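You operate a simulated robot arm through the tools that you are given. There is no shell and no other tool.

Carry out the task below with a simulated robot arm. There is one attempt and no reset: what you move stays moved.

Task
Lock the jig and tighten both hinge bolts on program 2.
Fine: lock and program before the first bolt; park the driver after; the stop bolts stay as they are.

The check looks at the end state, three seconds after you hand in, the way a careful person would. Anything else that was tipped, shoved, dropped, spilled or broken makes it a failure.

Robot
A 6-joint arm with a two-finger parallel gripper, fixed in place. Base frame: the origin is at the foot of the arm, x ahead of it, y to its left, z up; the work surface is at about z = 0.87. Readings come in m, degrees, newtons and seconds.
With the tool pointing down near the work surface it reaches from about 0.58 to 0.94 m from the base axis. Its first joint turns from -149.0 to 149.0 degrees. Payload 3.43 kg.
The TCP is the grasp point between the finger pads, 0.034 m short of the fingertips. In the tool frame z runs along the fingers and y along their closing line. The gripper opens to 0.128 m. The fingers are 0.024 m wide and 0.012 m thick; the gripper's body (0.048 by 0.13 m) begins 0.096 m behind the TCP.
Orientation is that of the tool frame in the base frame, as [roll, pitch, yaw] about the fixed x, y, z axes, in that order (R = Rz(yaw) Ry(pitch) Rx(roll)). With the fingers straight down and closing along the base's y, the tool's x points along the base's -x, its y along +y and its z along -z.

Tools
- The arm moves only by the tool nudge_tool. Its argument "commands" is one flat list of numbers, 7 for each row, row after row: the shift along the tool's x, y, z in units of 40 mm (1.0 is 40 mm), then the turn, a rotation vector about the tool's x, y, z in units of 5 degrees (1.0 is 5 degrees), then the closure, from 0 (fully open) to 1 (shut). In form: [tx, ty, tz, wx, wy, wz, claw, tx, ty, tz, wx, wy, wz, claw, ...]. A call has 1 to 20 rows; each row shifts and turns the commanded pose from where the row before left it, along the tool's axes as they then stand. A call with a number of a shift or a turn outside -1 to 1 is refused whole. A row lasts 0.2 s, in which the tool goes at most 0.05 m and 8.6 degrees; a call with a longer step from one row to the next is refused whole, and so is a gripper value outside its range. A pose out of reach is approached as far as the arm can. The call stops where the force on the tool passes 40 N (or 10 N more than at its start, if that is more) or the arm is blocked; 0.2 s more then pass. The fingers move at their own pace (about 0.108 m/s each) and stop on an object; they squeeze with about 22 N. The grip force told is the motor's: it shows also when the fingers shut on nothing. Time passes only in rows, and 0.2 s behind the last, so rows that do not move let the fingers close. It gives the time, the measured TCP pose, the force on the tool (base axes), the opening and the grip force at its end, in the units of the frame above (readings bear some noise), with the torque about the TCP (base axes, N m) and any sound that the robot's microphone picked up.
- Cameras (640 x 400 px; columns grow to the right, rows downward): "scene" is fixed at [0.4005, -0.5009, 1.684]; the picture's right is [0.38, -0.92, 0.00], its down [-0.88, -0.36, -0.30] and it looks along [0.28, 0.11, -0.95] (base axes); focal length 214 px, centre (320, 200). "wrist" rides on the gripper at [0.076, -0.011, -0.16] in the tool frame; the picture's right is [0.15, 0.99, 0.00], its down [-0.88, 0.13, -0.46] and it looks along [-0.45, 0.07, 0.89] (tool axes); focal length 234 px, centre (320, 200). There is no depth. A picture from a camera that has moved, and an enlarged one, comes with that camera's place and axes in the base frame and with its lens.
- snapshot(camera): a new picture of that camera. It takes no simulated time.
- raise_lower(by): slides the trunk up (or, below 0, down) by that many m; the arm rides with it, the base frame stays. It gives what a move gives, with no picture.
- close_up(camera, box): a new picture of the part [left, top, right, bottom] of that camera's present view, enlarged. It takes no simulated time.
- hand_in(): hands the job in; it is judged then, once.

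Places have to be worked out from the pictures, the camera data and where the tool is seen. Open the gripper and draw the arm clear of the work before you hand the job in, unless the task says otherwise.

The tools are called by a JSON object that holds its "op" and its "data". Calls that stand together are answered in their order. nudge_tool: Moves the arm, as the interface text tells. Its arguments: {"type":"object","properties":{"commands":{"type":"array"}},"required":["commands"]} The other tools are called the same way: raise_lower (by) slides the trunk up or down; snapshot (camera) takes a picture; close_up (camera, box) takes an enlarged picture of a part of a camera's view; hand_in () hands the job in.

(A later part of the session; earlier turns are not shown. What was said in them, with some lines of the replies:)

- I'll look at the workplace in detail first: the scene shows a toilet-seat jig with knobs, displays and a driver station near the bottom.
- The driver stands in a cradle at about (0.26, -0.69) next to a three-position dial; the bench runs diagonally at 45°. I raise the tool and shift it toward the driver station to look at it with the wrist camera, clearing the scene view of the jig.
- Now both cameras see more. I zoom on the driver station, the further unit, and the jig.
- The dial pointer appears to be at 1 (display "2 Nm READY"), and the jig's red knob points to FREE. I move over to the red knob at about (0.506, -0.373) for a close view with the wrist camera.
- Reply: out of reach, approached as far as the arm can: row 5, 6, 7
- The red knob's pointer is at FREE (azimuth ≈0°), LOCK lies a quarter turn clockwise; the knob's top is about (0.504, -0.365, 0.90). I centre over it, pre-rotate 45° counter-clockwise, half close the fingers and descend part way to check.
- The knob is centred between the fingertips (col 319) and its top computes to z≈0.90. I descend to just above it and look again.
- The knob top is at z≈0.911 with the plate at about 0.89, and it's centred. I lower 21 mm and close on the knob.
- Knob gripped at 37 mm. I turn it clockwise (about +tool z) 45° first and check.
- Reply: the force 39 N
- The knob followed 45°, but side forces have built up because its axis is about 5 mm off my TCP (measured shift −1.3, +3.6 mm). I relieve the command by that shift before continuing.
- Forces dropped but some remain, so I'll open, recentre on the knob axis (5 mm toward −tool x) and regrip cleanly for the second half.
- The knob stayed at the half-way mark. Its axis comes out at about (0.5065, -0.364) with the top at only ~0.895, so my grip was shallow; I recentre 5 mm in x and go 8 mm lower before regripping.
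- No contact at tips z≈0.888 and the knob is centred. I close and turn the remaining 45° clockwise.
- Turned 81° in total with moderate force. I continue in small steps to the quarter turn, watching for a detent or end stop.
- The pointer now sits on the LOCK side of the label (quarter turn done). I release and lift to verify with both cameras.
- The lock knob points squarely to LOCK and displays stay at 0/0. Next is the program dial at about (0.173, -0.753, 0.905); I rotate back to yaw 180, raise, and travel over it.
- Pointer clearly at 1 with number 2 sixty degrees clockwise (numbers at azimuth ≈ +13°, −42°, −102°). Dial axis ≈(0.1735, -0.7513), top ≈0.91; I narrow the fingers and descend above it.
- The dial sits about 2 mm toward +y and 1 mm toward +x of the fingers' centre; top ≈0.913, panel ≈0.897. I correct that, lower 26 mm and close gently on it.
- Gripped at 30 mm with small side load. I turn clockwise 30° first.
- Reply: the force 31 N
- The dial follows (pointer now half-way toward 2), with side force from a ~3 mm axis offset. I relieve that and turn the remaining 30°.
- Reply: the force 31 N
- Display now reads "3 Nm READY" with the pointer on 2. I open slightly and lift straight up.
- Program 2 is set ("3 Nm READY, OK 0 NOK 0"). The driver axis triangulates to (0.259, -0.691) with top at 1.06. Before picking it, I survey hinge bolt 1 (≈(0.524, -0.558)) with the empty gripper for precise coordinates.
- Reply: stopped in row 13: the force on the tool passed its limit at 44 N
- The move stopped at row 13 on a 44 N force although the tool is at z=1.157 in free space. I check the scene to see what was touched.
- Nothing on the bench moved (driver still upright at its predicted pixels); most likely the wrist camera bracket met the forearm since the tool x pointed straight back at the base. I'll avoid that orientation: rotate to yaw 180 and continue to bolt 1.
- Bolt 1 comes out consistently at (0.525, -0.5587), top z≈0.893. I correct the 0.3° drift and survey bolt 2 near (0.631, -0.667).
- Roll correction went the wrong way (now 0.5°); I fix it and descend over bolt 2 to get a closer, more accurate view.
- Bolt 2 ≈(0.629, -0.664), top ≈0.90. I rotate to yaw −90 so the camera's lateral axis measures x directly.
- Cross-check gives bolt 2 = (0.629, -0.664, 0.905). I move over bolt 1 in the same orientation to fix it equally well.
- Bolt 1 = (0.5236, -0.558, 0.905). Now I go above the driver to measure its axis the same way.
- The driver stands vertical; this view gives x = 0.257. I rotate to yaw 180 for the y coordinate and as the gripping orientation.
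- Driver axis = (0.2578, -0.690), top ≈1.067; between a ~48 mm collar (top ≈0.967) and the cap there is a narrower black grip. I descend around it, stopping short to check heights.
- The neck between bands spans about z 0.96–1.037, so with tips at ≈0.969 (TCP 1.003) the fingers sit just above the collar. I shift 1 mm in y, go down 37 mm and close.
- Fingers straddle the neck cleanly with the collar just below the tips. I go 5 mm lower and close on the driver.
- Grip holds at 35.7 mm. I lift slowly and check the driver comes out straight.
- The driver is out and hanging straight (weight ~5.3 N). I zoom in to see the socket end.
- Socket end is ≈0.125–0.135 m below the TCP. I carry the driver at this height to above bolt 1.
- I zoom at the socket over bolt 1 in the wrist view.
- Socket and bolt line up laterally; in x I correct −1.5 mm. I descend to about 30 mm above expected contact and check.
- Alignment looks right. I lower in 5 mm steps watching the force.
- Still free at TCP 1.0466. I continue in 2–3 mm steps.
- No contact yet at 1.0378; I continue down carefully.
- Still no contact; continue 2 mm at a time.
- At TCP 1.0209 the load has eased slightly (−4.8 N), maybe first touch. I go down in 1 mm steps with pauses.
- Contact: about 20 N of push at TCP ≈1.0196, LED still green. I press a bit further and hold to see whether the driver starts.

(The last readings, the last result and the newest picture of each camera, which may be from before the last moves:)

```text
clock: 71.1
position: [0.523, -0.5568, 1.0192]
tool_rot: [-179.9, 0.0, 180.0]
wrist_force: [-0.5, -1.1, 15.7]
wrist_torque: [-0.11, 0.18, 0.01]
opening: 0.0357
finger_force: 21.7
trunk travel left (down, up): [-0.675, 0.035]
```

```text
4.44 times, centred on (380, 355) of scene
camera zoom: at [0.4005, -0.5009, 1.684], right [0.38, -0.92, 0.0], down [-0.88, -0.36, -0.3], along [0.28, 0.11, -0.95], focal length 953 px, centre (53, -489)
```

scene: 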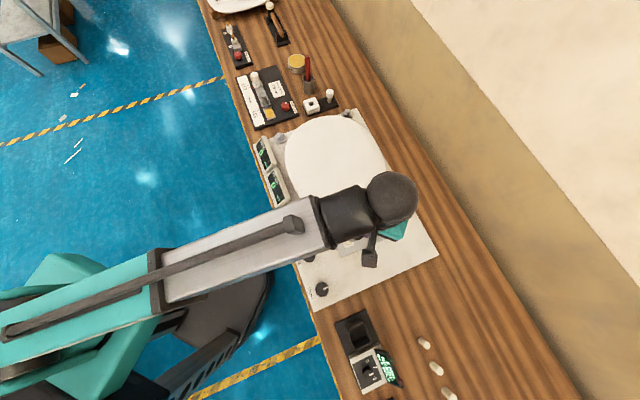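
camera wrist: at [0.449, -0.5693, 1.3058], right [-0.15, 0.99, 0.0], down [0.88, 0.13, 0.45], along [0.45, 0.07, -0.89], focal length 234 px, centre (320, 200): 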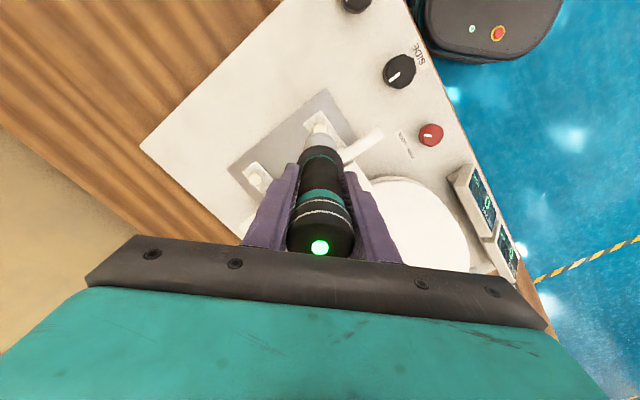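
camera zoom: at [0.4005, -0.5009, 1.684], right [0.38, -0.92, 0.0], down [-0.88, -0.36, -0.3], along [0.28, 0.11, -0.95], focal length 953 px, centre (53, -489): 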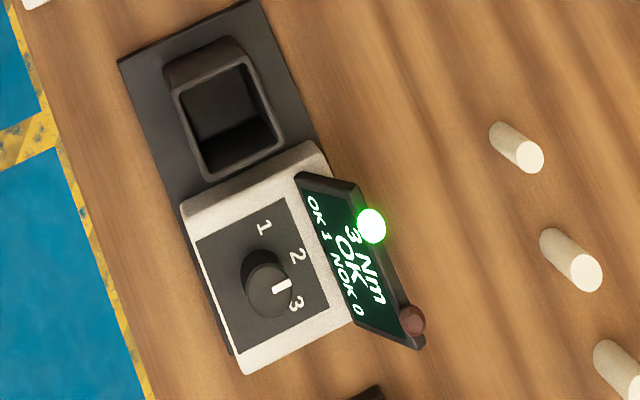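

The controller shows "3 Nm OK, OK 1, NOK 0" with the green lamp lit — bolt 1 is done. I lift straight off.

{"op": "nudge_tool", "data": {"commands": [0, 0, -0.3, 0, 0, 0, 1, 0, 0, -0.5, 0, 0, 0, 1, 0, 0, -0.6, 0, 0, 0, 1, 0, 0, -0.6, 0, 0, 0, 1, 0, 0, -0.6, 0, 0, 0, 1, 0, 0, 0, 0, 0, 0, 1]}}

{"op": "snapshot", "data": {"camera": "wrist"}}

{"op": "close_up", "data": {"camera": "wrist", "box": [270, 90, 370, 180]}}

{"op": "close_up", "data": {"camera": "scene", "box": [340, 310, 420, 400]}}

```text
clock: 72.5
position: [0.5229, -0.5589, 1.1214]
tool_rot: [180.0, 0.0, 180.0]
wrist_force: [0.1, 0.5, -5.8]
wrist_torque: [0.04, 0.04, 0.01]
opening: 0.0357
finger_force: 22.1
trunk travel left (down, up): [-0.675, 0.035]
```

```text
taken
camera wrist: at [0.4477, -0.5705, 1.2809], right [-0.15, 0.99, 0.0], down [0.88, 0.13, 0.45], along [0.45, 0.07, -0.89], focal length 234 px, centre (320, 200)
```

wrist: 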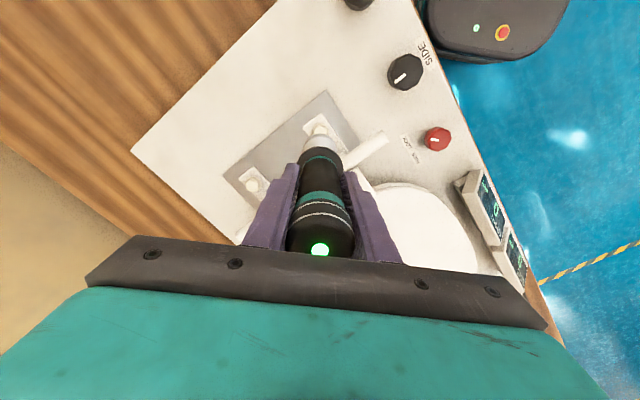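

```text
4.44 times, centred on (320, 135) of wrist
camera zoom: at [0.4477, -0.5705, 1.2809], right [-0.15, 0.99, 0.0], down [0.88, 0.13, 0.45], along [0.45, 0.07, -0.89], focal length 1041 px, centre (320, 489)
```

zoom: 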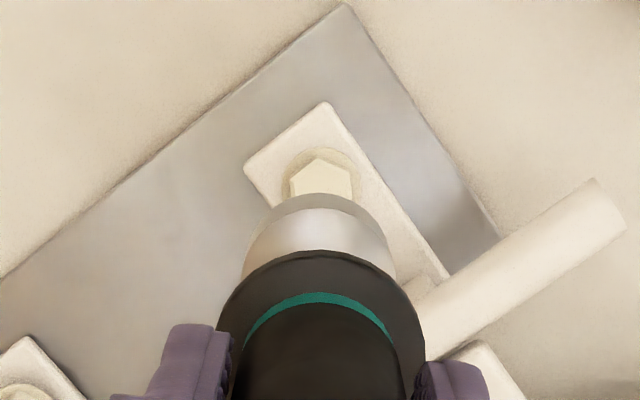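

```text
4.44 times, centred on (380, 355) of scene
camera zoom: at [0.4005, -0.5009, 1.684], right [0.38, -0.92, 0.0], down [-0.88, -0.36, -0.3], along [0.28, 0.11, -0.95], focal length 953 px, centre (53, -489)
```

zoom: 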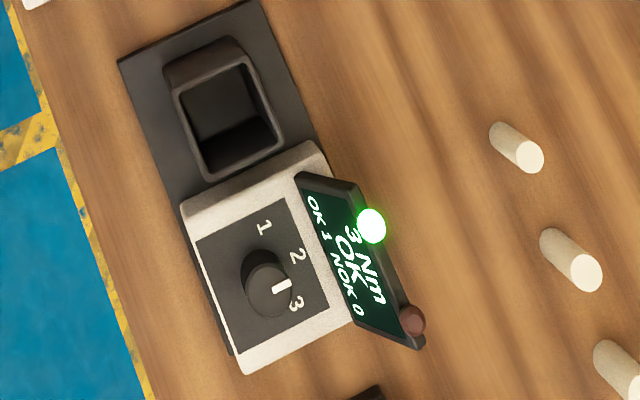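

Bolt 1 confirmed and driver still straight. I move to above bolt 2 at (0.629, -0.664).

{"op": "nudge_tool", "data": {"commands": [-0.531, -0.53, 0, 0, 0, 0, 1, -0.531, -0.53, 0, 0, 0, 0, 1, -0.531, -0.53, 0, 0, 0, 0, 1, -0.531, -0.53, 0, 0, 0, 0, 1, -0.531, -0.53, 0, 0, 0, 0, 1, 0, 0, 0, 0, 0, 0, 1]}}

{"op": "snapshot", "data": {"camera": "wrist"}}

{"op": "close_up", "data": {"camera": "wrist", "box": [270, 90, 370, 180]}}

```text
clock: 73.9
position: [0.6275, -0.6636, 1.1211]
tool_rot: [-179.9, 0.0, 179.9]
wrist_force: [0.8, 1.0, -4.5]
wrist_torque: [-0.02, -0.02, 0.03]
opening: 0.0355
finger_force: 21.9
trunk travel left (down, up): [-0.675, 0.035]
```

```text
taken
camera wrist: at [0.5521, -0.6763, 1.2802], right [-0.15, 0.99, 0.0], down [0.88, 0.13, 0.46], along [0.45, 0.06, -0.89], focal length 234 px, centre (320, 200)
```

wrist: 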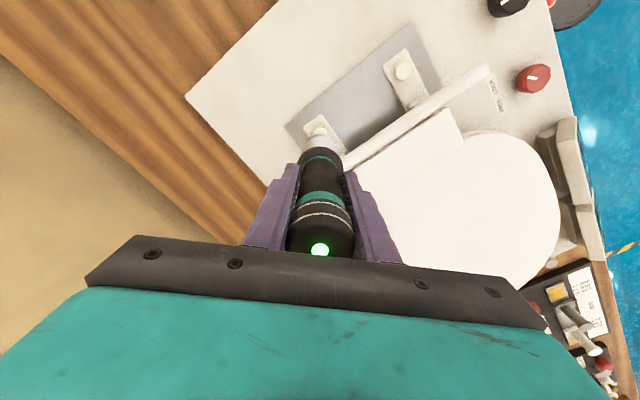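

```text
4.44 times, centred on (320, 135) of wrist
camera zoom: at [0.5521, -0.6763, 1.2802], right [-0.15, 0.99, 0.0], down [0.88, 0.13, 0.46], along [0.45, 0.06, -0.89], focal length 1041 px, centre (320, 489)
```

zoom: 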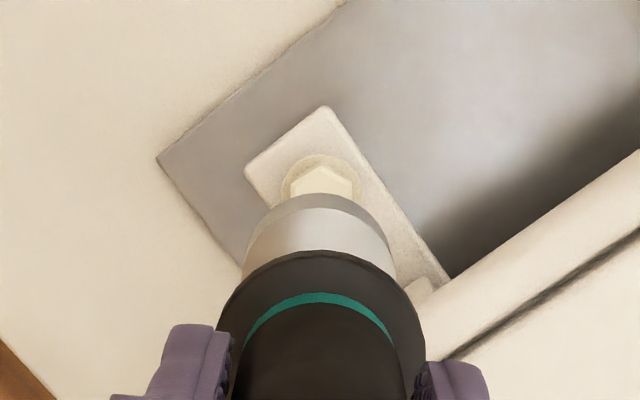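

Compared with bolt 1's view, bolt 2 sits about 1.5–2 mm further in +x. I correct that and descend to just above contact height.

{"op": "nudge_tool", "data": {"commands": [-0.04, 0, 0.4, 0, 0, 0, 1, 0, 0, 0.5, 0, 0, 0, 1, 0, 0, 0.5, 0, 0, 0, 1, 0, 0, 0.4, 0, 0, 0, 1, 0, 0, 0.2, 0, 0, 0, 1, 0, 0, 0, 0, 0, 0, 1]}}

{"op": "close_up", "data": {"camera": "wrist", "box": [270, 90, 370, 180]}}

```text
clock: 75.3
position: [0.6292, -0.6646, 1.0413]
tool_rot: [180.0, -0.1, 179.8]
wrist_force: [0.4, 0.3, -6.2]
wrist_torque: [0.01, -0.01, 0.02]
opening: 0.0358
finger_force: 22.1
trunk travel left (down, up): [-0.675, 0.035]
```

```text
4.44 times, centred on (320, 135) of wrist
camera zoom: at [0.554, -0.676, 1.2006], right [-0.15, 0.99, 0.0], down [0.88, 0.13, 0.45], along [0.45, 0.07, -0.89], focal length 1041 px, centre (320, 489)
```

zoom: 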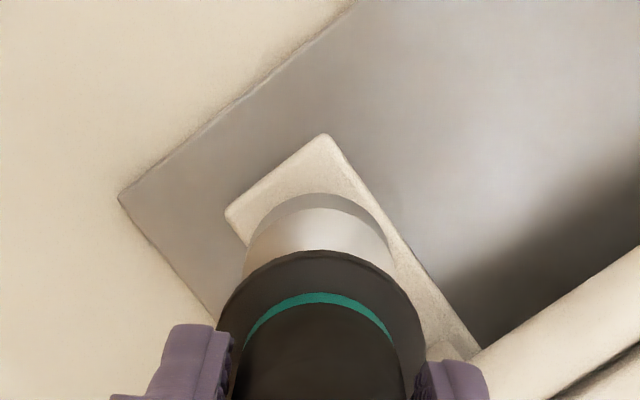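

Alignment matches bolt 1's within a millimetre. I lower in small steps to contact.

{"op": "nudge_tool", "data": {"commands": [0.012, 0, 0.1, 0, 0, 0, 1, 0, 0, 0.1, 0, 0, 0, 1, 0, 0, 0.1, 0, 0, 0, 1, 0, 0, 0.1, 0, 0, 0, 1, 0, 0, 0, 0, 0, 0, 1]}}

```text
clock: 76.5
position: [0.6303, -0.6648, 1.0263]
tool_rot: [179.9, 0.0, 179.9]
wrist_force: [0.5, 0.7, -5.4]
wrist_torque: [-0.05, 0.02, 0.0]
opening: 0.0357
finger_force: 22.1
trunk travel left (down, up): [-0.675, 0.035]
```

Free at 1.0263; bolt 1 touched at ≈1.0205, so I continue in 1 mm steps with pauses.

{"op": "nudge_tool", "data": {"commands": [0, 0, 0.05, 0, 0, 0, 1, 0, 0, 0.05, 0, 0, 0, 1, 0, 0, 0.03, 0, 0, 0, 1, 0, 0, 0, 0, 0, 0, 1, 0, 0, 0.03, 0, 0, 0, 1, 0, 0, 0, 0, 0, 0, 1]}}

{"op": "close_up", "data": {"camera": "scene", "box": [340, 310, 420, 400]}}

```text
clock: 77.9
position: [0.6303, -0.6638, 1.0184]
tool_rot: [180.0, -0.2, 179.9]
wrist_force: [0.1, -0.1, -3.4]
wrist_torque: [0.0, -0.01, -0.02]
opening: 0.0358
finger_force: 21.9
trunk travel left (down, up): [-0.675, 0.035]
```

```text
4.44 times, centred on (380, 355) of scene
camera zoom: at [0.4005, -0.5009, 1.684], right [0.38, -0.92, 0.0], down [-0.88, -0.36, -0.3], along [0.28, 0.11, -0.95], focal length 953 px, centre (53, -489)
```

zoom: 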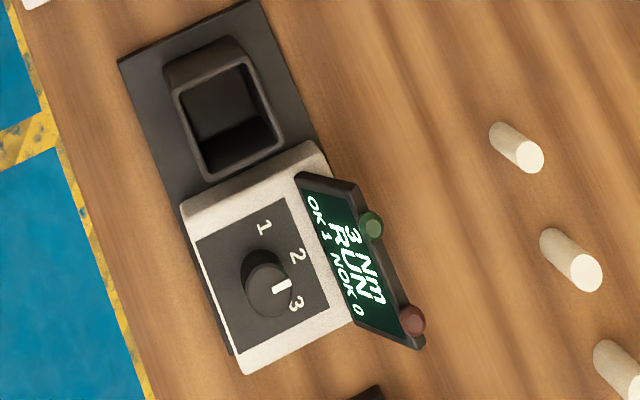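

The display shows "RUN": the driver is turning bolt 2. I keep gentle downward pressure and dwell.

{"op": "nudge_tool", "data": {"commands": [0, 0, 0.03, 0, 0, 0, 1, 0, 0, 0.02, 0, 0, 0, 1, 0, 0, 0.01, 0, 0, 0, 1, 0, 0, 0, 0, 0, 0, 1]}}

{"op": "close_up", "data": {"camera": "scene", "box": [340, 310, 420, 400]}}

```text
clock: 78.9
position: [0.6292, -0.6628, 1.0194]
tool_rot: [-179.8, 0.1, 179.9]
wrist_force: [2.3, -1.4, 12.8]
wrist_torque: [-0.11, -0.11, 0.02]
opening: 0.0359
finger_force: 21.5
trunk travel left (down, up): [-0.675, 0.035]
```

```text
4.44 times, centred on (380, 355) of scene
camera zoom: at [0.4005, -0.5009, 1.684], right [0.38, -0.92, 0.0], down [-0.88, -0.36, -0.3], along [0.28, 0.11, -0.95], focal length 953 px, centre (53, -489)
```

zoom: 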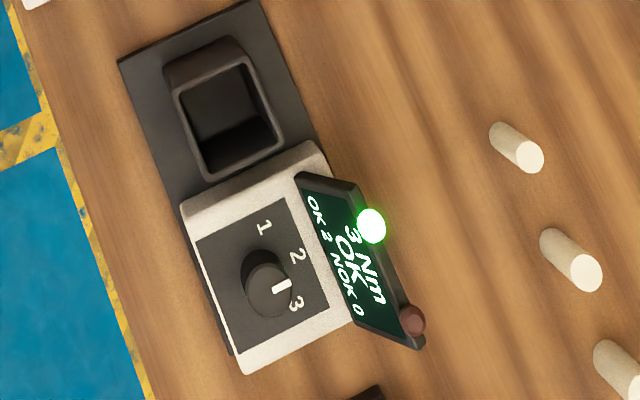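

"OK 2, NOK 0": both hinge bolts are tightened on program 2. I lift off bolt 2 and carry the driver back toward its cradle.

{"op": "nudge_tool", "data": {"commands": [0, 0, -0.3, 0, 0, 0, 1, 0, 0, -0.5, 0, 0, 0, 1, 0, 0, -0.6, 0, 0, 0, 1, 0, 0, -0.6, 0, 0, 0, 1, 0, 0, -0.6, 0, 0, 0, 1, 0, 0, -0.5, 0, 0, 0, 1, 0, 0, 0, 0, 0, 0, 1]}}

{"op": "snapshot", "data": {"camera": "wrist"}}

```text
clock: 80.5
position: [0.627, -0.6605, 1.1382]
tool_rot: [-179.8, 0.1, 179.9]
wrist_force: [0.4, -0.3, -5.2]
wrist_torque: [0.02, 0.02, 0.01]
opening: 0.0358
finger_force: 22.3
out of reach, approached as far as the arm can: row 6
trunk travel left (down, up): [-0.675, 0.035]
```

```text
taken
camera wrist: at [0.5513, -0.6724, 1.2989], right [-0.15, 0.99, 0.0], down [0.88, 0.13, 0.46], along [0.45, 0.06, -0.89], focal length 234 px, centre (320, 200)
```

wrist: 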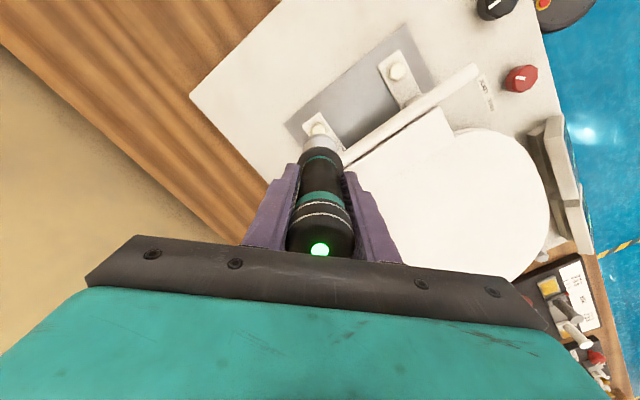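

Driver still straight. I travel to above the cradle at (0.258, -0.689).

{"op": "nudge_tool", "data": {"commands": [0.5, -0.054, 0, 0, 0, 0, 1, 0.771, -0.054, 0, 0, 0, 0, 1, 0.771, -0.054, 0, 0, 0, 0, 1, 0.771, -0.054, 0, 0, 0, 0, 1, 0.771, -0.054, 0, 0, 0, 0, 1, 0.771, -0.054, 0, 0, 0, 0, 1, 0.771, -0.054, 0, 0, 0, 0, 1, 0.771, -0.054, 0, 0, 0, 0, 1, 0.771, -0.054, 0, 0, 0, 0, 1, 0.771, -0.054, 0, 0, 0, 0, 1, 0.771, -0.054, 0, 0, 0, 0, 1, 0.771, -0.054, 0, 0, 0, 0, 1, 0.271, 0, 0, 0, 0, 0, 1, 0, 0, 0, 0, 0, 0, 1]}}

{"op": "snapshot", "data": {"camera": "wrist"}}

{"op": "close_up", "data": {"camera": "scene", "box": [310, 290, 430, 390]}}

```text
clock: 83.5
position: [0.2569, -0.6863, 1.1402]
tool_rot: [180.0, -0.2, 179.8]
wrist_force: [0.3, 0.7, -5.1]
wrist_torque: [-0.01, -0.02, -0.03]
opening: 0.0357
finger_force: 21.9
trunk travel left (down, up): [-0.675, 0.035]
```

```text
taken
camera wrist: at [0.1814, -0.6988, 1.2997], right [-0.15, 0.99, 0.0], down [0.88, 0.13, 0.45], along [0.45, 0.07, -0.89], focal length 234 px, centre (320, 200)
```

wrist: 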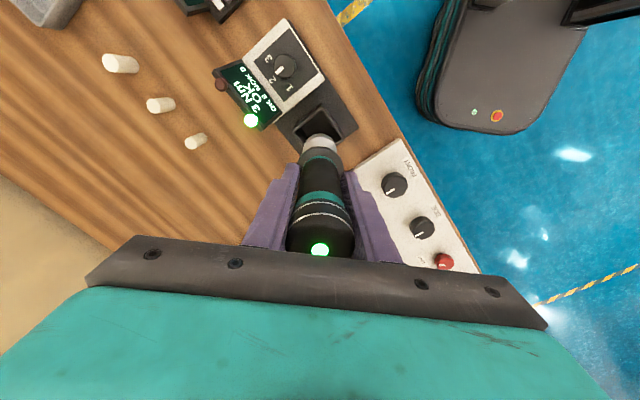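

```text
4.00 times, centred on (370, 340) of scene
camera zoom: at [0.4005, -0.5009, 1.684], right [0.38, -0.92, 0.0], down [-0.88, -0.36, -0.3], along [0.28, 0.11, -0.95], focal length 858 px, centre (120, -360)
```

zoom: 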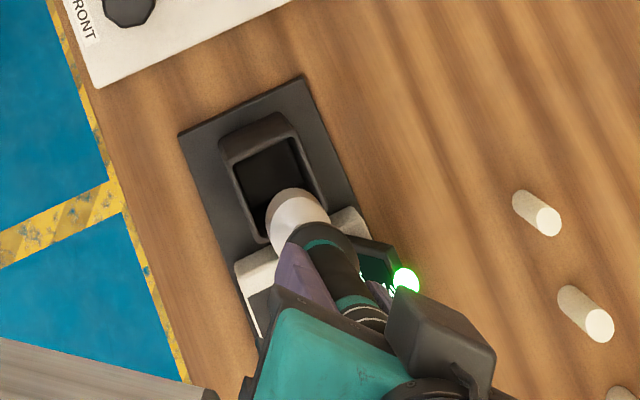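

The reading suggests y is ≈2 mm too high relative to the pick-up point; I correct that, take another reading and compare with the earlier lifted view.

{"op": "nudge_tool", "data": {"commands": [0, -0.045, 0, 0, 0, 0, 1, 0, 0, 0, 0, 0, 0, 1, 0, 0, 0, 0, 0, 0, 1]}}

{"op": "close_up", "data": {"camera": "scene", "box": [340, 310, 400, 370]}}

{"op": "close_up", "data": {"camera": "wrist", "box": [270, 90, 370, 180]}}

```text
clock: 84.3
position: [0.2581, -0.6885, 1.1388]
tool_rot: [-180.0, -0.1, 179.9]
wrist_force: [0.2, -0.5, -5.3]
wrist_torque: [0.02, 0.02, -0.04]
opening: 0.0355
finger_force: 21.9
trunk travel left (down, up): [-0.675, 0.035]
```

```text
6.67 times, centred on (370, 340) of scene
camera zoom: at [0.4005, -0.5009, 1.684], right [0.38, -0.92, 0.0], down [-0.88, -0.36, -0.3], along [0.28, 0.11, -0.95], focal length 1430 px, centre (-13, -733)
```

zoom: 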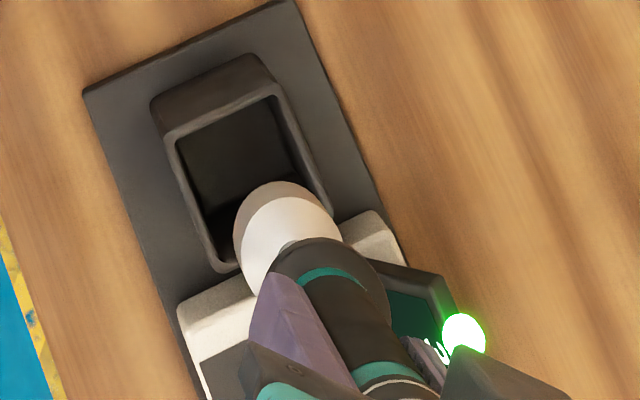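

```text
4.44 times, centred on (320, 135) of wrist
camera zoom: at [0.1815, -0.7005, 1.2997], right [-0.15, 0.99, 0.0], down [0.88, 0.13, 0.45], along [0.45, 0.07, -0.89], focal length 1041 px, centre (320, 489)
```

zoom: 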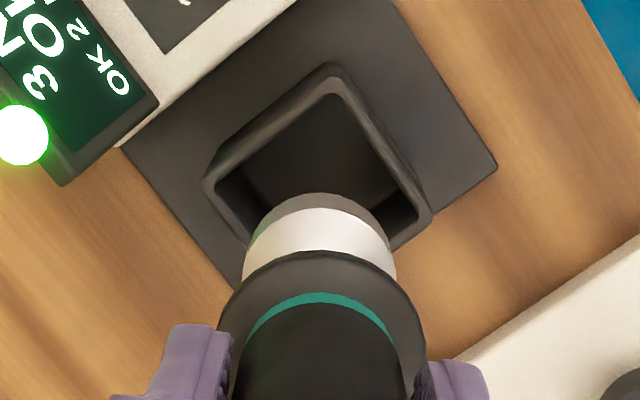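

Socket position over the cradle matches the pick-up view within ~1 mm. I lower into the cradle in stages.

{"op": "nudge_tool", "data": {"commands": [0, 0, 0.4, 0, 0, 0, 1, 0, 0, 0.4, 0, 0, 0, 1, 0, 0, 0.4, 0, 0, 0, 1, 0, 0, 0.4, 0, 0, 0, 1, 0, 0, 0.4, 0, 0, 0, 1, 0, 0, 0, 0, 0, 0, 1]}}

{"op": "close_up", "data": {"camera": "wrist", "box": [270, 90, 370, 180]}}

{"op": "close_up", "data": {"camera": "scene", "box": [340, 310, 400, 370]}}

```text
clock: 85.7
position: [0.2579, -0.6895, 1.0607]
tool_rot: [-180.0, -0.1, 179.7]
wrist_force: [-0.1, 0.2, -5.0]
wrist_torque: [0.02, -0.01, 0.01]
opening: 0.0356
finger_force: 22.1
trunk travel left (down, up): [-0.675, 0.035]
```

```text
4.44 times, centred on (320, 135) of wrist
camera zoom: at [0.181, -0.7006, 1.2194], right [-0.15, 0.99, 0.0], down [0.88, 0.13, 0.45], along [0.45, 0.07, -0.89], focal length 1041 px, centre (320, 489)
```

zoom: 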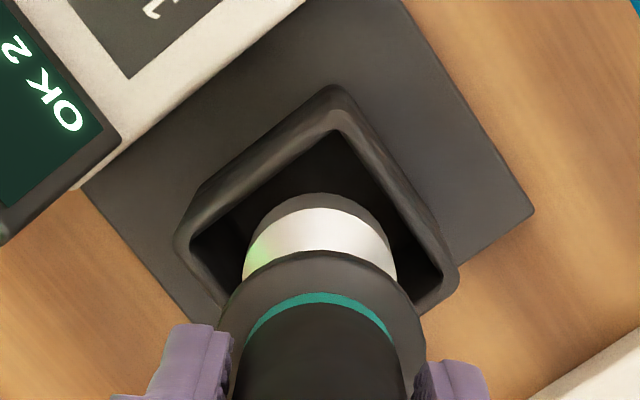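

```text
6.67 times, centred on (370, 340) of scene
camera zoom: at [0.4005, -0.5009, 1.684], right [0.38, -0.92, 0.0], down [-0.88, -0.36, -0.3], along [0.28, 0.11, -0.95], focal length 1430 px, centre (-13, -733)
```

zoom: 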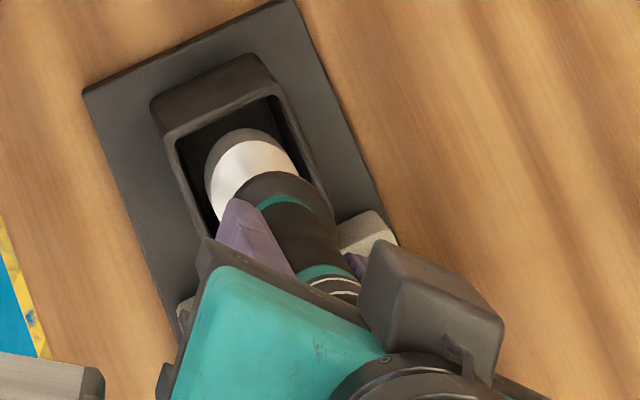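

The socket is entering the cradle centred and free. I continue down to just above the seat.

{"op": "nudge_tool", "data": {"commands": [0, 0, 0.35, 0, 0, 0, 1, 0, 0, 0.35, 0, 0, 0, 1, 0, 0, 0.35, 0, 0, 0, 1, 0, 0, 0.2, 0, 0, 0, 1, 0, 0, 0, 0, 0, 0, 1]}}

{"op": "close_up", "data": {"camera": "wrist", "box": [240, 110, 400, 250]}}

```text
clock: 86.9
position: [0.258, -0.6883, 1.0106]
tool_rot: [-180.0, -0.1, 180.0]
wrist_force: [1.4, 0.2, -4.5]
wrist_torque: [0.01, -0.01, -0.01]
opening: 0.0356
finger_force: 21.6
trunk travel left (down, up): [-0.675, 0.035]
```

```text
2.86 times, centred on (320, 180) of wrist
camera zoom: at [0.1812, -0.7001, 1.1694], right [-0.15, 0.99, 0.0], down [0.88, 0.13, 0.45], along [0.45, 0.07, -0.89], focal length 669 px, centre (320, 257)
```

zoom: 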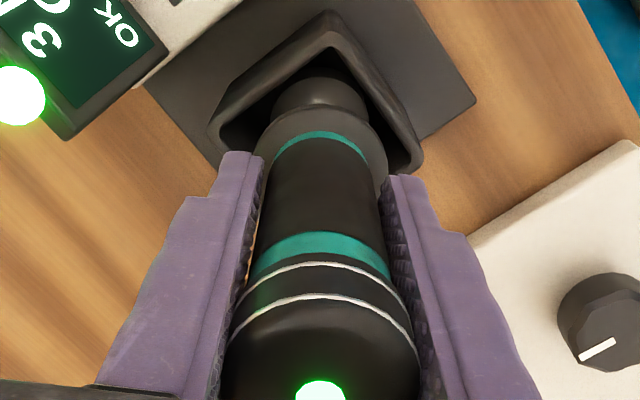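

Nearly seated, no contact yet at 1.0106. I go down in 2–3 mm steps until the weight transfers.

{"op": "nudge_tool", "data": {"commands": [0, 0, 0.07, 0, 0, 0, 1, 0, 0, 0.07, 0, 0, 0, 1, 0, 0, 0.07, 0, 0, 0, 1, 0, 0, 0.05, 0, 0, 0, 1, 0, 0, 0, 0, 0, 0, 1]}}

```text
clock: 88.1
position: [0.2573, -0.689, 0.9996]
tool_rot: [-179.9, 0.0, 179.9]
wrist_force: [0.1, -0.4, -4.8]
wrist_torque: [0.02, 0.02, -0.01]
opening: 0.0356
finger_force: 22.0
trunk travel left (down, up): [-0.675, 0.035]
```

Still carrying the full weight at 0.9996; I continue in 1 mm steps.

{"op": "nudge_tool", "data": {"commands": [0, 0, 0.03, 0, 0, 0, 1, 0, 0, 0, 0, 0, 0, 1, 0, 0, 0.03, 0, 0, 0, 1, 0, 0, 0, 0, 0, 0, 1, 0, 0, 0.03, 0, 0, 0, 1, 0, 0, 0, 0, 0, 0, 1]}}

```text
clock: 89.5
position: [0.2568, -0.6875, 0.9973]
tool_rot: [-179.9, -0.1, 179.9]
wrist_force: [0.0, -0.6, 6.2]
wrist_torque: [-0.08, 0.2, 0.01]
opening: 0.0354
finger_force: 21.9
trunk travel left (down, up): [-0.675, 0.035]
```

Seated (load turned to +6 N). I open the fingers slowly and check it stands.

{"op": "nudge_tool", "data": {"commands": [0, 0, -0.02, 0, 0, 0, 0.68, 0, 0, 0, 0, 0, 0, 0.6, 0, 0, 0, 0, 0, 0, 0.4, 0, 0, 0, 0, 0, 0, 0.4]}}

{"op": "close_up", "data": {"camera": "wrist", "box": [240, 110, 400, 250]}}

{"op": "close_up", "data": {"camera": "scene", "box": [340, 300, 420, 380]}}

```text
clock: 90.5
position: [0.2572, -0.688, 0.9955]
tool_rot: [179.9, -0.1, 179.9]
wrist_force: [0.8, -0.4, -0.7]
wrist_torque: [0.02, -0.03, -0.03]
opening: 0.0769
finger_force: 0.0
trunk travel left (down, up): [-0.675, 0.035]
```

```text
2.86 times, centred on (320, 180) of wrist
camera zoom: at [0.1813, -0.7, 1.1566], right [-0.15, 0.99, 0.0], down [0.88, 0.13, 0.45], along [0.45, 0.07, -0.89], focal length 669 px, centre (320, 257)
```

zoom: 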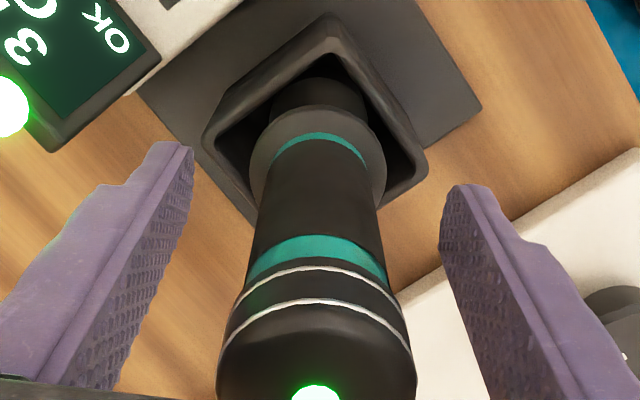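

```text
5.00 times, centred on (380, 340) of scene
camera zoom: at [0.4005, -0.5009, 1.684], right [0.38, -0.92, 0.0], down [-0.88, -0.36, -0.3], along [0.28, 0.11, -0.95], focal length 1072 px, centre (20, -500)
```

zoom: 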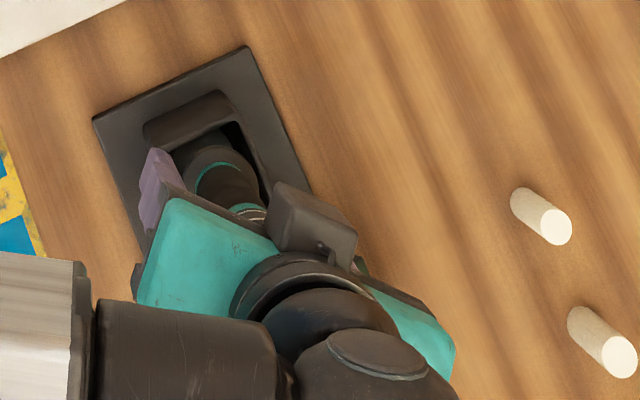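

The driver stands upright in its cradle. I rise straight up clear of it and re-inspect.

{"op": "nudge_tool", "data": {"commands": [0, 0, -0.4, 0, 0, 0, 0.4, 0, 0, -0.6, 0, 0, 0, 0.4, 0, 0, -0.8, 0, 0, 0, 0.4, 0, 0, -0.9, 0, 0, 0, 0.4, 0, 0, -0.9, 0, 0, 0, 0, 0, 0, -0.9, 0, 0, 0, 0, 0, 0, 0, 0, 0, 0, 0]}}

{"op": "snapshot", "data": {"camera": "wrist"}}

{"op": "close_up", "data": {"camera": "wrist", "box": [230, 50, 380, 190]}}

{"op": "snapshot", "data": {"camera": "scene"}}

```text
clock: 92.1
position: [0.2572, -0.6873, 1.1773]
tool_rot: [-179.9, 0.0, 179.9]
wrist_force: [-0.1, -0.5, 0.3]
wrist_torque: [-0.01, 0.01, 0.0]
opening: 0.1278
finger_force: 0.0
trunk travel left (down, up): [-0.675, 0.035]
```

```text
taken
camera wrist: at [0.1812, -0.6989, 1.3371], right [-0.15, 0.99, 0.0], down [0.88, 0.13, 0.45], along [0.45, 0.07, -0.89], focal length 234 px, centre (320, 200)
```

wrist: 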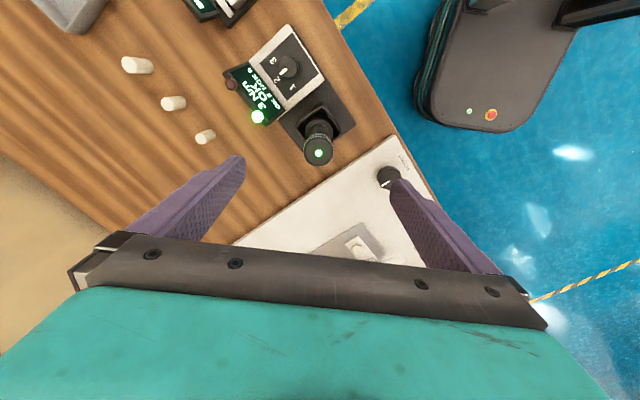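

```text
2.86 times, centred on (305, 120) of wrist
camera zoom: at [0.1812, -0.6989, 1.3371], right [-0.15, 0.99, 0.0], down [0.88, 0.13, 0.45], along [0.45, 0.07, -0.89], focal length 669 px, centre (363, 429)
```

zoom: 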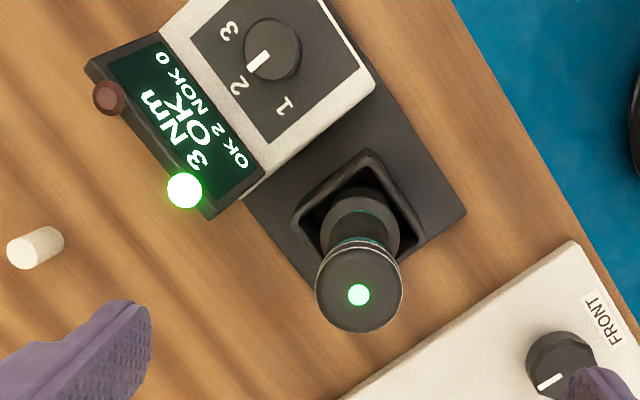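

```text
taken
```

scene: 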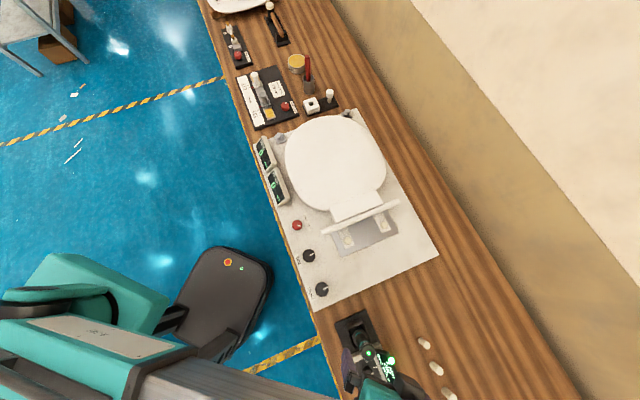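

Driver is parked, display reads "3 Nm OK, OK 2 NOK 0", dial at 2. I check the jig — lock knob, displays, bolts and stop bolts — in the scene view.

{"op": "close_up", "data": {"camera": "scene", "box": [260, 200, 360, 310]}}

{"op": "close_up", "data": {"camera": "scene", "box": [320, 200, 440, 275]}}

{"op": "close_up", "data": {"camera": "scene", "box": [240, 90, 400, 210]}}

```text
3.64 times, centred on (310, 255) of scene
camera zoom: at [0.4005, -0.5009, 1.684], right [0.38, -0.92, 0.0], down [-0.88, -0.36, -0.3], along [0.28, 0.11, -0.95], focal length 780 px, centre (356, 0)
```

zoom: 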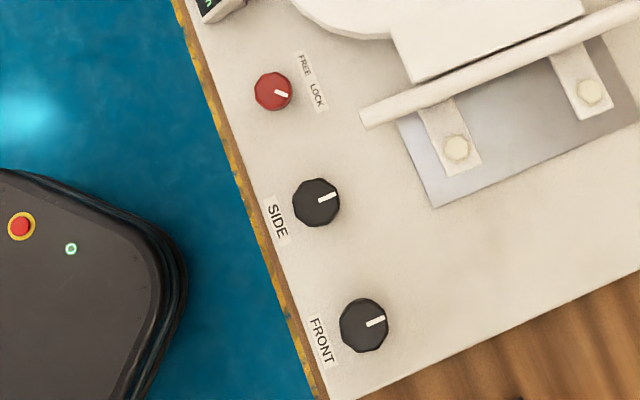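

```text
5.33 times, centred on (380, 238) of scene
camera zoom: at [0.4005, -0.5009, 1.684], right [0.38, -0.92, 0.0], down [-0.88, -0.36, -0.3], along [0.28, 0.11, -0.95], focal length 1144 px, centre (0, 0)
```

zoom: 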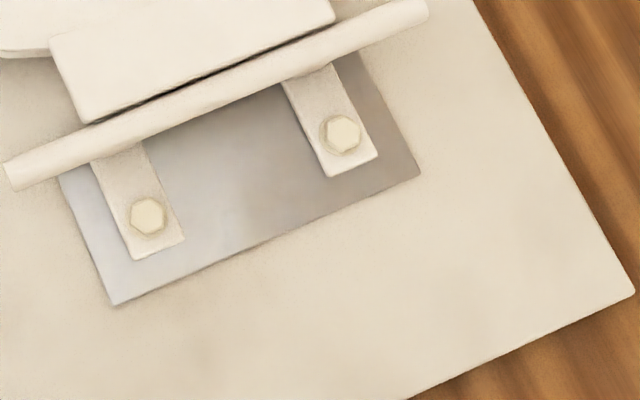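

```text
3.33 times, centred on (320, 150) of scene
camera zoom: at [0.4005, -0.5009, 1.684], right [0.38, -0.92, 0.0], down [-0.88, -0.36, -0.3], along [0.28, 0.11, -0.95], focal length 715 px, centre (320, 367)
```

zoom: 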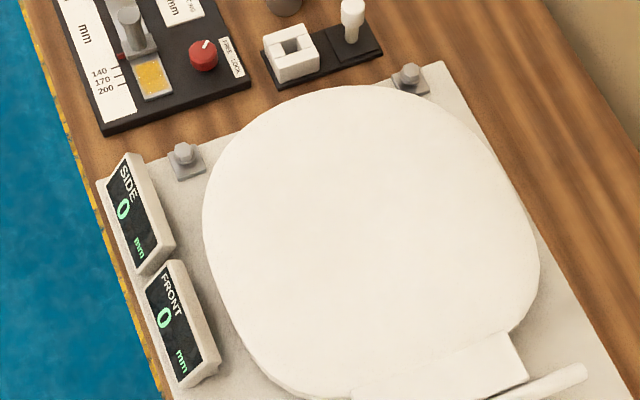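

All is in order: LOCK set, displays 0/0, hinge bolts seated flush, stop bolts untouched, driver parked. I withdraw the open gripper up and away.

{"op": "nudge_tool", "data": {"commands": [0, 0, -0.8, 0, 0, 0, 0, 0.65, -0.08, -0.45, 0, 0, 0, 0, 0.65, -0.08, -0.45, 0, 0, 0, 0, 0.65, -0.08, 0, 0, 0, 0, 0, 0.65, -0.08, 0, 0, 0, 0, 0, 0, 0, 0, 0, 0, 0, 0]}}

{"op": "snapshot", "data": {"camera": "scene"}}

{"op": "snapshot", "data": {"camera": "wrist"}}

```text
clock: 93.5
position: [0.1538, -0.7019, 1.2442]
tool_rot: [180.0, 0.0, 180.0]
wrist_force: [0.0, 0.4, 0.1]
wrist_torque: [0.02, -0.04, 0.01]
opening: 0.1279
finger_force: 0.1
trunk travel left (down, up): [-0.675, 0.035]
```

```text
taken
```

scene: 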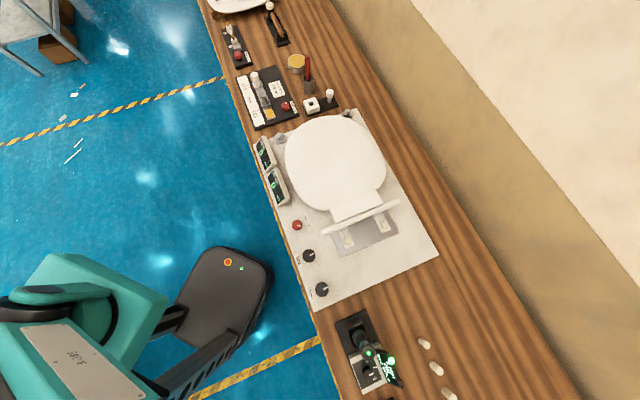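

```text
taken
camera wrist: at [0.0768, -0.7127, 1.4042], right [-0.15, 0.99, 0.0], down [0.88, 0.13, 0.45], along [0.45, 0.07, -0.89], focal length 234 px, centre (320, 200)
```

wrist: 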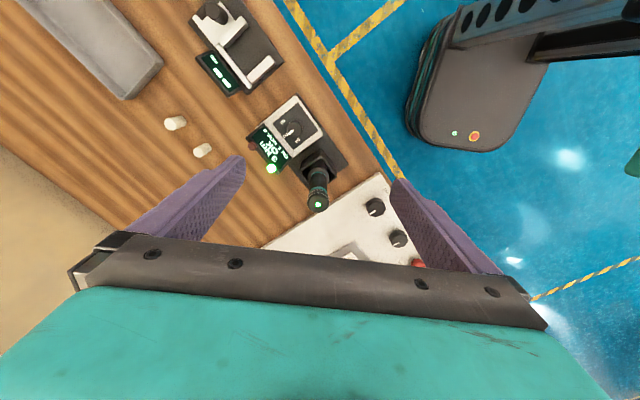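

The arm is clear with the gripper open, the driver is upright in its cradle, and the bench matches the start apart from the intended changes. I hand the job in.

{"op": "hand_in", "data": {}}

```text
The job is handed in.
```

The jig is locked and both hinge bolts are tightened on program 2. The controller finished at "3 Nm OK, OK 2, NOK 0". I've handed the job in and have no verdict back yet.

- **Lock:** I turned the red knob a quarter turn, from FREE to LOCK, before touching any bolt. The FRONT and SIDE displays still read 0 mm.
- **Program:** I turned the dial from 1 to 2 before the first bolt, and the display changed from 2 Nm to 3 Nm.
- **Hinge bolts:** Each one registered OK on its first attempt.
- **Driver:** It is back upright in its cradle.
- **Stop bolts:** I didn't touch them, and they look the same in the final picture.

One move on the way to the bolts stopped on a 44 N force while the gripper was in open air. It was most likely the wrist camera bracket touching the robot's own forearm. Nothing on the bench had moved, and I used other gripper angles after that.

The arm is clear of the work with the gripper open.
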